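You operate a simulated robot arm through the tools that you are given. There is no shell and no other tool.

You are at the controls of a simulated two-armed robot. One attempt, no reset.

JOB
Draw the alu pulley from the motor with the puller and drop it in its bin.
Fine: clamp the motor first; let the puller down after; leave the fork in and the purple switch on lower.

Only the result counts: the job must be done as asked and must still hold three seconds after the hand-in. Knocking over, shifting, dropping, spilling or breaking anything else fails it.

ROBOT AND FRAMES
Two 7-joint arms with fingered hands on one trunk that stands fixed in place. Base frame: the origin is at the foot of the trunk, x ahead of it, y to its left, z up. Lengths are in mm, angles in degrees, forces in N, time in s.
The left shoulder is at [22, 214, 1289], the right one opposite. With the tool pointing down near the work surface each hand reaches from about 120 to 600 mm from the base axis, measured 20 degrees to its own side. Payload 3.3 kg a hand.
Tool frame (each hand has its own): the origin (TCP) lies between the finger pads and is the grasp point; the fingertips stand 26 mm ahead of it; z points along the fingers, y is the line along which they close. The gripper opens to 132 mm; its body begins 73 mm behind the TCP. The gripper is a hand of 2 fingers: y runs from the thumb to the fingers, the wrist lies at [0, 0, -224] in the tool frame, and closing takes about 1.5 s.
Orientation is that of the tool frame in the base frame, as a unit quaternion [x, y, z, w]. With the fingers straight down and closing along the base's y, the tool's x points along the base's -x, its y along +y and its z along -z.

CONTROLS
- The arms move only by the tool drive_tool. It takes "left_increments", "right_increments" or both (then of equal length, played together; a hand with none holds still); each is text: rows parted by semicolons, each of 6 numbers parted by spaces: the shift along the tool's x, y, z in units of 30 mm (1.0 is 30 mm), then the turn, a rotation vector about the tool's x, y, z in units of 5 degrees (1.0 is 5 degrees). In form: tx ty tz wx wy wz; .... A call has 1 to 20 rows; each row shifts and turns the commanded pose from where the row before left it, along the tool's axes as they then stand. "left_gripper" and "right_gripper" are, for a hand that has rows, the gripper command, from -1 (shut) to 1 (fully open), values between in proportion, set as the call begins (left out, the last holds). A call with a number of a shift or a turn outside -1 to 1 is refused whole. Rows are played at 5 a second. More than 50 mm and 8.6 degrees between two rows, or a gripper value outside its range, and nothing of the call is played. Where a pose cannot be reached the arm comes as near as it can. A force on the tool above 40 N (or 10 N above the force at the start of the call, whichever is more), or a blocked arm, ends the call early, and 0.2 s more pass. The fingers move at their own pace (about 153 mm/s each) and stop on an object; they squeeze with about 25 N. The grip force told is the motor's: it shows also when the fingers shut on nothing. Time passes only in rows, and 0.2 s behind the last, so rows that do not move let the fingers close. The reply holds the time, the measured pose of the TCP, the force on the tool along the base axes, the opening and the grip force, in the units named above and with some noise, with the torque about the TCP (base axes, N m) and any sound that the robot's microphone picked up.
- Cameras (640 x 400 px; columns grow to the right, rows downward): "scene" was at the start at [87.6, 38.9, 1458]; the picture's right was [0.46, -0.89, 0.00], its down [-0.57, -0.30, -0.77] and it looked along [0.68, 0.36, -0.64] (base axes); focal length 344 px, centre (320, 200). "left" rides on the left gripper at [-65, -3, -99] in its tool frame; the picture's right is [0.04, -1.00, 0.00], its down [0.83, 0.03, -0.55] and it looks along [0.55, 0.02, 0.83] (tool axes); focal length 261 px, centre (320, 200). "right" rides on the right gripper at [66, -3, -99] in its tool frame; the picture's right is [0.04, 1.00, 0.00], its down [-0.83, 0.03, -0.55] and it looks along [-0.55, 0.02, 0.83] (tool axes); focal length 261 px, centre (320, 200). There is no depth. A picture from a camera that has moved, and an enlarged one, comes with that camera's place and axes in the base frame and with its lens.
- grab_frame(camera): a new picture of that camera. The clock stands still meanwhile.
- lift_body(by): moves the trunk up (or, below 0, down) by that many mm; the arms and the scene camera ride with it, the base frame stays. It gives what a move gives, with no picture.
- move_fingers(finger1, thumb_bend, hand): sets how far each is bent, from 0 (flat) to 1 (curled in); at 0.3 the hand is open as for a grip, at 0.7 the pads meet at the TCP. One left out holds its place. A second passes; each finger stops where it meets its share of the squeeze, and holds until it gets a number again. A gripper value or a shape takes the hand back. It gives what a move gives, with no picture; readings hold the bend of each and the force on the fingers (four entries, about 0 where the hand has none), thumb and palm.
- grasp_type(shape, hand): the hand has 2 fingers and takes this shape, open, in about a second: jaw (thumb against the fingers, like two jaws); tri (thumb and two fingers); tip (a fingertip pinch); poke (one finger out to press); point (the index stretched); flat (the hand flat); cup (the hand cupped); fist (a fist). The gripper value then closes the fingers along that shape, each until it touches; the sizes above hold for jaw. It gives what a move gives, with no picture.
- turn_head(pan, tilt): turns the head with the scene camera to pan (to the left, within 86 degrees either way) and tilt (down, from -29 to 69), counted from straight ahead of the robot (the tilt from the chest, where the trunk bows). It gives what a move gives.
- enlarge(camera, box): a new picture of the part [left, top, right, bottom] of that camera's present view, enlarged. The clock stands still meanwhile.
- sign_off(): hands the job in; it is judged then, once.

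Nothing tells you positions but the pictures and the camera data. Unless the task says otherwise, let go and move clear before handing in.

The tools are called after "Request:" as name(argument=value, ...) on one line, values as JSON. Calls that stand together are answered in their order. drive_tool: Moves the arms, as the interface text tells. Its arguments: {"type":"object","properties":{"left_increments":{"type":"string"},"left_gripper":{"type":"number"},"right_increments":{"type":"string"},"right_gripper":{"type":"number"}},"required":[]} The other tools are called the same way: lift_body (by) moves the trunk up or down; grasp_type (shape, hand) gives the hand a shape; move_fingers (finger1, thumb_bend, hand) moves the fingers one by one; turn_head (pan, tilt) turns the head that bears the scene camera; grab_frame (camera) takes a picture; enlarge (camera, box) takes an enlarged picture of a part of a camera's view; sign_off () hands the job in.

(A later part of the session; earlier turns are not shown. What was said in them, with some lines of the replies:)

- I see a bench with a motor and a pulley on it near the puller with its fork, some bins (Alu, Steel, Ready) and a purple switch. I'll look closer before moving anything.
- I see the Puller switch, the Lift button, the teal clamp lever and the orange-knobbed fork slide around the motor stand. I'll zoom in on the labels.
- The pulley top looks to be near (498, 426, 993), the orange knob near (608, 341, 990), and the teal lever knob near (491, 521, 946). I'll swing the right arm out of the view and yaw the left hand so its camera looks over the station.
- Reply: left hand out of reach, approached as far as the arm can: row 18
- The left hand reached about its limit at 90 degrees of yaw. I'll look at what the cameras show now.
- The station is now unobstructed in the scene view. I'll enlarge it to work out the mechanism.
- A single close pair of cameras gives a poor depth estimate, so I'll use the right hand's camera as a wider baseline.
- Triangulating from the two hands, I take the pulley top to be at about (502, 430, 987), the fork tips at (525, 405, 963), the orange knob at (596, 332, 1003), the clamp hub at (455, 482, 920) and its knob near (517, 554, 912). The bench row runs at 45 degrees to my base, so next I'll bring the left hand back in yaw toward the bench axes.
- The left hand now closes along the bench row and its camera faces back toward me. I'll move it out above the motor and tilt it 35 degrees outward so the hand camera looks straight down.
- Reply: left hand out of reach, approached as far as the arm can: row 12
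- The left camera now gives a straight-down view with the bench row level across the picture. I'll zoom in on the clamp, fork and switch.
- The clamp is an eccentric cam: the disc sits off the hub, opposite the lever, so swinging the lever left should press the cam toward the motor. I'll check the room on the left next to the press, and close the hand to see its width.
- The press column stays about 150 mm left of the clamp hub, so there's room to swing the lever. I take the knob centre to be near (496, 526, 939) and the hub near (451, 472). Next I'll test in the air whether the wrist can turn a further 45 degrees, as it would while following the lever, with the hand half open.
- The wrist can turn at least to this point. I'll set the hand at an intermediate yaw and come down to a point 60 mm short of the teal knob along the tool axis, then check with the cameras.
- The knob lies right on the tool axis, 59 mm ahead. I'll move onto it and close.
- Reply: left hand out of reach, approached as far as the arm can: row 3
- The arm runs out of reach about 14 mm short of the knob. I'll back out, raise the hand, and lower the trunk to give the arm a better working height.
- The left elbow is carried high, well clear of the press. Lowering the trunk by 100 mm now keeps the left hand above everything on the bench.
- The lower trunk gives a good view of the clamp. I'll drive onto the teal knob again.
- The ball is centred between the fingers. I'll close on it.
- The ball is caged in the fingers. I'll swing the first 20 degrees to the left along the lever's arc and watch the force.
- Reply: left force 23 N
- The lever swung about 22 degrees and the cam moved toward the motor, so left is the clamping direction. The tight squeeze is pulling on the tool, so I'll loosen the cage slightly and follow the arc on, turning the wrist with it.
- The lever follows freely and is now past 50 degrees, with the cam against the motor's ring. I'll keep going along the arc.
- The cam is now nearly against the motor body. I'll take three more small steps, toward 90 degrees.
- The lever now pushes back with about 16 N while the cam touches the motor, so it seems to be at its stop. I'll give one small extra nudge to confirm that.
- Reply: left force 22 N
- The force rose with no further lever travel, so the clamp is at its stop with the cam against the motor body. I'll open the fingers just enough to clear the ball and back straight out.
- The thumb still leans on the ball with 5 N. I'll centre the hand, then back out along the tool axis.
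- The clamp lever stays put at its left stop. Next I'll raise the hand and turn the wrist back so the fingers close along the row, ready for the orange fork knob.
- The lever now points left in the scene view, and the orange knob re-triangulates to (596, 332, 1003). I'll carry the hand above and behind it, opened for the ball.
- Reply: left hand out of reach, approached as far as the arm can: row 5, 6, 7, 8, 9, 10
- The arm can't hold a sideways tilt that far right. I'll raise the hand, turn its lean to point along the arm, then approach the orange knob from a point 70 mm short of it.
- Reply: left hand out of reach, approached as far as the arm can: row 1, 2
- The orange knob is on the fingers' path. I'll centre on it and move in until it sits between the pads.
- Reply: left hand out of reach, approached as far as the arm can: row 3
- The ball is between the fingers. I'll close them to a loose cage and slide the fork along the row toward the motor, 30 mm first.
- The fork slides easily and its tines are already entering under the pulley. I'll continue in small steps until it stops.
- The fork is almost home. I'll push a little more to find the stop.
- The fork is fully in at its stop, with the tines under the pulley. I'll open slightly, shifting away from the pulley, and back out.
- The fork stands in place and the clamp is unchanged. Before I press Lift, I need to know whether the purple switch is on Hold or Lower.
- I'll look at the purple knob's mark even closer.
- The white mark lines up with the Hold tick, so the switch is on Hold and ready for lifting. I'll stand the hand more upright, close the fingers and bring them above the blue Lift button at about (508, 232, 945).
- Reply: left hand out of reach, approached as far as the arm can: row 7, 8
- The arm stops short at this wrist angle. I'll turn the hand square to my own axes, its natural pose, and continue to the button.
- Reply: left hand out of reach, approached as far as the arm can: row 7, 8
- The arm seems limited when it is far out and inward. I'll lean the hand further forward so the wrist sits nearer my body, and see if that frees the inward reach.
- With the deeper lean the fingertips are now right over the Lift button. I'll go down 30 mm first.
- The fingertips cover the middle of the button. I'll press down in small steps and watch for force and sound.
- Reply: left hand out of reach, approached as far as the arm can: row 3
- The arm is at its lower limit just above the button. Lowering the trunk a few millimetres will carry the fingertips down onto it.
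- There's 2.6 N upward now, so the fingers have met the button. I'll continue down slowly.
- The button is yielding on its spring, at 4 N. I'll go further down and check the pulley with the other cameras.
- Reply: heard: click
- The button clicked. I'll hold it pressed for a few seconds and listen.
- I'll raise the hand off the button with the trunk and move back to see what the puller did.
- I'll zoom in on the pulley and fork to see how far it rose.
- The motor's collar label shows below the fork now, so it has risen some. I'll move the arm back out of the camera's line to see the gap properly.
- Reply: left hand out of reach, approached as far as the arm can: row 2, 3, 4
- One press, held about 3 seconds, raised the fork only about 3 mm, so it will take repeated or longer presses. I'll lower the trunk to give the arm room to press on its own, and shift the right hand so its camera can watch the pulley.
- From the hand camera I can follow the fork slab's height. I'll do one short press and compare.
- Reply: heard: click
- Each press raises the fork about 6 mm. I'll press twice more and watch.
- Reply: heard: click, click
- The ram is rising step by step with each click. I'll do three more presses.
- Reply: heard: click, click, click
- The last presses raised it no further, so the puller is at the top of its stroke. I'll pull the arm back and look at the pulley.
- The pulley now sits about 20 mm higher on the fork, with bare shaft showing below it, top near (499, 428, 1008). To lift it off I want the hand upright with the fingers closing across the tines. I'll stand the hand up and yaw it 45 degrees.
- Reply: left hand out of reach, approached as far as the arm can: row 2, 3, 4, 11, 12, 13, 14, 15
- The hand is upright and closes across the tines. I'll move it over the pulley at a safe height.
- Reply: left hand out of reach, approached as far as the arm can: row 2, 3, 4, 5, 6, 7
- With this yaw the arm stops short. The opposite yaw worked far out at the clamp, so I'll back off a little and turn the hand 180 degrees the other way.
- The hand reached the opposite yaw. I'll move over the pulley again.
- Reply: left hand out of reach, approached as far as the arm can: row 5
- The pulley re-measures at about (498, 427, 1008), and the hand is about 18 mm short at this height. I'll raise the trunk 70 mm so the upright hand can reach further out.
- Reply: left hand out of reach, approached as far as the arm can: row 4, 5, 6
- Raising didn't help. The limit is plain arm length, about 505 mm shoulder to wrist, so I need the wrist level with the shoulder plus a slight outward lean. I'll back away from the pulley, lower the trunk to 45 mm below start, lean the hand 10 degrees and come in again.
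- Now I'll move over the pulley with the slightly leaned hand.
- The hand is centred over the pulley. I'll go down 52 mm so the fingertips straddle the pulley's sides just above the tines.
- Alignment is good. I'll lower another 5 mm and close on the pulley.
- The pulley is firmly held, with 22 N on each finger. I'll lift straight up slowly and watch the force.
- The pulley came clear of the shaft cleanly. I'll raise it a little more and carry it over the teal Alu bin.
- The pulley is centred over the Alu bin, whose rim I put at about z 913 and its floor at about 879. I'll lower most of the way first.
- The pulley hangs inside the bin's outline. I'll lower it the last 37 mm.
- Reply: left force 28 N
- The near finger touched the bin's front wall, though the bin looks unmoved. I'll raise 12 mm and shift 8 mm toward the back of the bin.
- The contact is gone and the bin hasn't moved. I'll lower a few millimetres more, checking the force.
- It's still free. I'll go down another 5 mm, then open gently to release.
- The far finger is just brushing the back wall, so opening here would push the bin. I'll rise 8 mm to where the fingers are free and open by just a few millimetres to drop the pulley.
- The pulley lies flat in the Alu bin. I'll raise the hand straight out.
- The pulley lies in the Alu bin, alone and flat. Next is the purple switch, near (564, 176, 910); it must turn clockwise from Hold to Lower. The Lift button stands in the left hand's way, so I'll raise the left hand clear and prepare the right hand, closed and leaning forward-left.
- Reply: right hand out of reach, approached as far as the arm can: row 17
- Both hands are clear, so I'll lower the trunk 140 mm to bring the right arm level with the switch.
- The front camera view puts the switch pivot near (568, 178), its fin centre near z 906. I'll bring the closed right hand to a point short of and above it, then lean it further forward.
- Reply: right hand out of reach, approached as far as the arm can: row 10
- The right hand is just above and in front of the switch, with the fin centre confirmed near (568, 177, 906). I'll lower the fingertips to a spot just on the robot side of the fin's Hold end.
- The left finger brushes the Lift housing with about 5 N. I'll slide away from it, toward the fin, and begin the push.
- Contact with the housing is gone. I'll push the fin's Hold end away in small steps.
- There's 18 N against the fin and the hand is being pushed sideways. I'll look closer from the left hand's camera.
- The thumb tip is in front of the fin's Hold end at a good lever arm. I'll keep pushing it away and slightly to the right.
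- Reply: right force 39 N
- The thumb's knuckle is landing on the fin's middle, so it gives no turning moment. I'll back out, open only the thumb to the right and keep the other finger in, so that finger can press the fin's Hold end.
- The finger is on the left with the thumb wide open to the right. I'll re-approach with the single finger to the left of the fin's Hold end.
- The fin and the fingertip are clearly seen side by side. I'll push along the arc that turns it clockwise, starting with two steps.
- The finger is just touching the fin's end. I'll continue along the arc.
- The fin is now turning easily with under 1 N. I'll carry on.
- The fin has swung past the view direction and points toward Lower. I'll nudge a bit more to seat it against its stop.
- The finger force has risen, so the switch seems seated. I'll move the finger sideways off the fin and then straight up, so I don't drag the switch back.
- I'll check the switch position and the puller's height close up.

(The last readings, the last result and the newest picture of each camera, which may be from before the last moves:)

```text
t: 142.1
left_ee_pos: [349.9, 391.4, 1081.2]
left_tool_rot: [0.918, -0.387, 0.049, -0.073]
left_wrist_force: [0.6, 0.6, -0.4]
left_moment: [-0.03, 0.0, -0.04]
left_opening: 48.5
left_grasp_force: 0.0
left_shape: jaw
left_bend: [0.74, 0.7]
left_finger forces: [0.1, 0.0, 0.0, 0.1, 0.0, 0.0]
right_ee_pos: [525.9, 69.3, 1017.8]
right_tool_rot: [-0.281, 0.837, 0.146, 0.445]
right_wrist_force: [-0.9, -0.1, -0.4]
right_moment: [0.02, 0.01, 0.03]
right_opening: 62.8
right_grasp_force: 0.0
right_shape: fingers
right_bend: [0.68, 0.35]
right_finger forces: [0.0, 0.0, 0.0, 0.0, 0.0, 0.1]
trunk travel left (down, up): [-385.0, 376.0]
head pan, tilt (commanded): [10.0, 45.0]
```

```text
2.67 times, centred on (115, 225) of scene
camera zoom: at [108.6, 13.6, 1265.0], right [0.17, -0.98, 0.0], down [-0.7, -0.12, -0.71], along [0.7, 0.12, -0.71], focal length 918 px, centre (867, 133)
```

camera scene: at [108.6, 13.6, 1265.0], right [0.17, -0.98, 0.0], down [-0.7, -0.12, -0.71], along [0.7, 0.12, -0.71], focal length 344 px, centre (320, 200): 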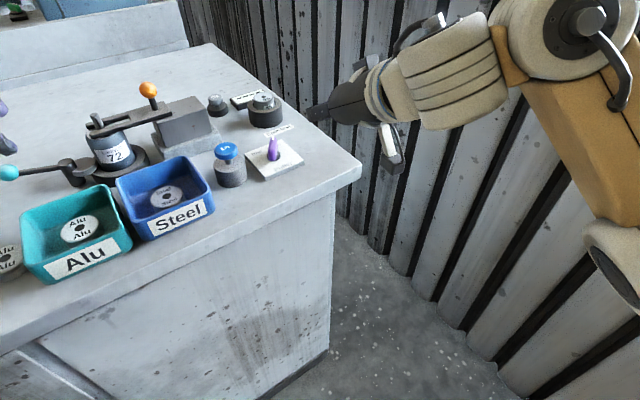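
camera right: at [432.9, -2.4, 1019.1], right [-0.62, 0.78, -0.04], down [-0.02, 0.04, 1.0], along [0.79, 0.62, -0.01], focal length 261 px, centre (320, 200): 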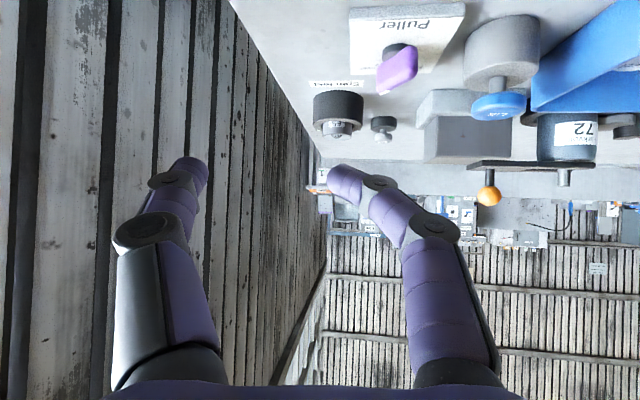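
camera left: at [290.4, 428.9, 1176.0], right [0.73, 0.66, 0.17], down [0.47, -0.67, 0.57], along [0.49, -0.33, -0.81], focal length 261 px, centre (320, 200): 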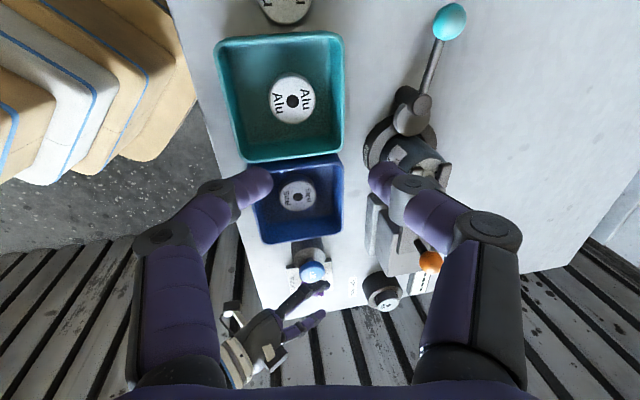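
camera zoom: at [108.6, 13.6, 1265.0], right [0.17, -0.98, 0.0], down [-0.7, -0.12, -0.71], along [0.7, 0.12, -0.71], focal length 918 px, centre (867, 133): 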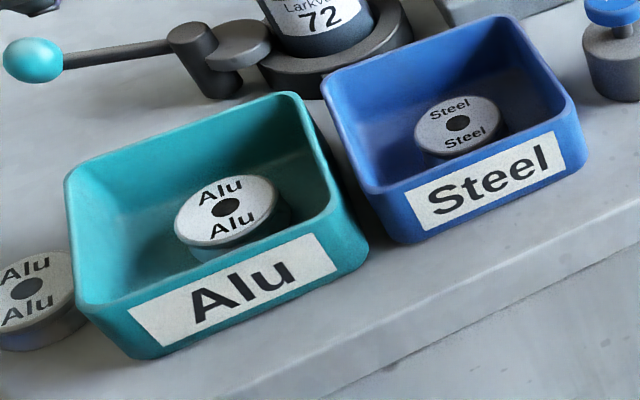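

The mark now points at Lower, and the puller has come down with the fork still in. The clamp is on and the pulley lies in the Alu bin. I'll draw both hands well clear and check the whole bench.

Request:
drive_tool(left_increments="0.034 -0.17 -0.983 0 0 0;0.034 -0.17 -0.983 0 0 0;0 0.8 -0.3 0 0 0;0 0.8 -0.3 0 0 0", right_increments="0.558 -0.1 -0.825 0 0 0;0.558 -0.1 -0.825 0 0 0;0.558 -0.1 -0.825 0 0 0;0.558 -0.1 -0.825 0 0 0")

Request:
turn_head(pan=38, tilt=38)

Request:
grab_frame(camera="scene")

Request:
grab_frame(camera="left")

```text
t: 143.1
left_ee_pos: [300.8, 360.4, 1123.3]
left_tool_rot: [0.917, -0.389, 0.051, -0.072]
left_wrist_force: [-1.1, 0.1, -0.1]
left_moment: [0.01, -0.03, -0.01]
left_opening: 48.7
left_grasp_force: 0.1
left_shape: jaw
left_bend: [0.74, 0.7]
left_finger forces: [0.1, 0.0, 0.0, 0.0, 0.0, 0.0]
left hand out of reach, approached as far as the arm can: row 2
right_ee_pos: [438.2, -13.4, 1019.3]
right_tool_rot: [-0.281, 0.838, 0.146, 0.444]
right_wrist_force: [0.2, 0.2, -0.3]
right_moment: [-0.01, 0.02, 0.0]
right_opening: 62.7
right_grasp_force: 0.0
right_shape: fingers
right_bend: [0.68, 0.35]
right_finger forces: [0.1, 0.0, 0.0, 0.0, 0.0, 0.1]
trunk travel left (down, up): [-385.0, 376.0]
head pan, tilt (commanded): [10.0, 45.0]
```

```text
t: 144.0
left_ee_pos: [303.4, 358.9, 1122.5]
left_tool_rot: [0.917, -0.388, 0.051, -0.072]
left_wrist_force: [1.3, 0.0, 0.2]
left_moment: [0.01, -0.02, 0.03]
left_opening: 48.5
left_grasp_force: 0.0
left_shape: jaw
left_bend: [0.74, 0.7]
left_finger forces: [0.1, 0.0, 0.0, 0.0, 0.0, 0.0]
right_ee_pos: [438.8, -12.4, 1019.7]
right_tool_rot: [-0.281, 0.838, 0.146, 0.445]
right_wrist_force: [0.4, -0.3, 0.7]
right_moment: [-0.01, 0.01, 0.01]
right_opening: 63.0
right_grasp_force: 0.0
right_shape: fingers
right_bend: [0.68, 0.35]
right_finger forces: [0.0, 0.1, 0.0, 0.0, 0.0, 0.0]
trunk travel left (down, up): [-385.0, 376.0]
head pan, tilt (commanded): [38.0, 38.0]
```

```text
taken
camera scene: at [96.5, 52.4, 1275.2], right [0.61, -0.79, 0.0], down [-0.49, -0.38, -0.79], along [0.62, 0.48, -0.62], focal length 344 px, centre (320, 200)
```

scene: 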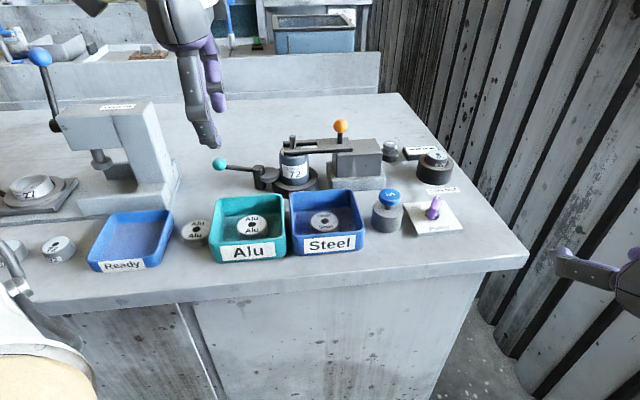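

```text
taken
camera left: at [243.1, 397.3, 1218.0], right [0.73, 0.66, 0.17], down [0.47, -0.67, 0.57], along [0.49, -0.34, -0.8], focal length 261 px, centre (320, 200)
```

left: 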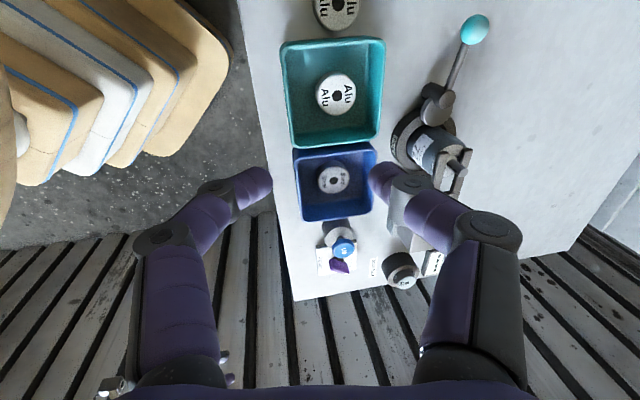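

Everything else stands where it was. I'll take a last close look at the switch, puller, clamp and bin before handing in.

Request:
enlarge(camera="scene", box=[200, 110, 400, 240])

Request:
enlarge(camera="scene", box=[360, 170, 480, 250])

Request:
enlarge(camera="scene", box=[60, 170, 380, 290])

```text
3.08 times, centred on (300, 175) of scene
camera zoom: at [96.5, 52.4, 1275.2], right [0.61, -0.79, 0.0], down [-0.49, -0.38, -0.79], along [0.62, 0.48, -0.62], focal length 1059 px, centre (382, 277)
```

zoom: 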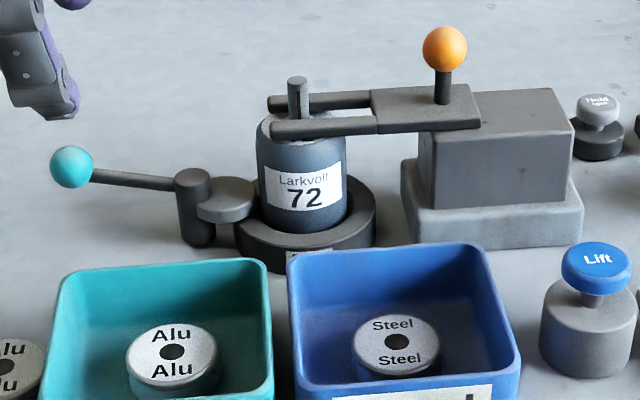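

```text
5.00 times, centred on (420, 210) of scene
camera zoom: at [96.5, 52.4, 1275.2], right [0.61, -0.79, 0.0], down [-0.49, -0.38, -0.79], along [0.62, 0.48, -0.62], focal length 1720 px, centre (-180, 150)
```

zoom: 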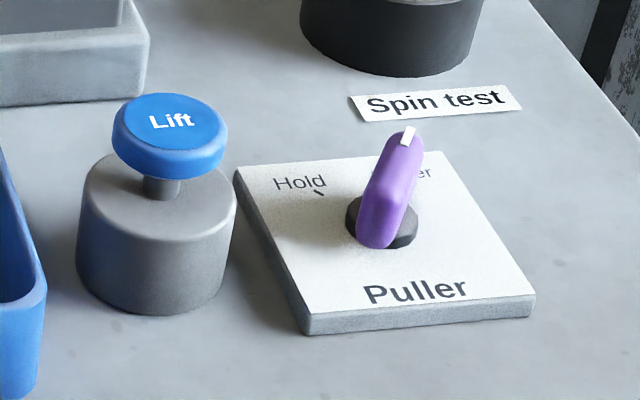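

```text
2.00 times, centred on (220, 230) of scene
camera zoom: at [96.5, 52.4, 1275.2], right [0.61, -0.79, 0.0], down [-0.49, -0.38, -0.79], along [0.62, 0.48, -0.62], focal length 688 px, centre (520, 140)
```

zoom: 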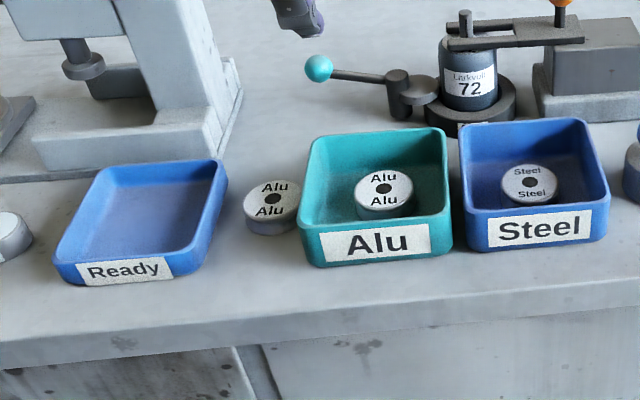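

The alu pulley lies in the Alu bin, the motor is clamped, the puller is down with its fork in, and the purple switch points to Lower. Both hands are empty and clear, so I'm handing in.

Request:
sign_off()

```text
The job is handed in.
```

The alu pulley is off the motor and lying flat in the Alu bin, and I've handed the job in. I haven't seen the judging result.

- **Clamp:** I clamped the motor first by swinging the teal lever to its stop. It is still clamped.
- **Puller:** I slid the fork in under the pulley and pressed Lift until the fork rose no further. After the pulley was in the bin, I turned the purple switch to Lower and the puller came down.
- **Left as you allowed:** the fork is still in and the purple switch is on Lower.
- **Contacts along the way:**
  - While lowering the pulley, one finger pressed against the Alu bin's front wall with about 28 N. The bin looked unmoved, and my measurement afterwards agreed to within a few millimetres.
  - The right hand also touched the Lift button's housing with about 6 N while I worked the switch, and nothing moved.

Everything else on the bench looked in its place in the last pictures, and both hands were empty and clear.
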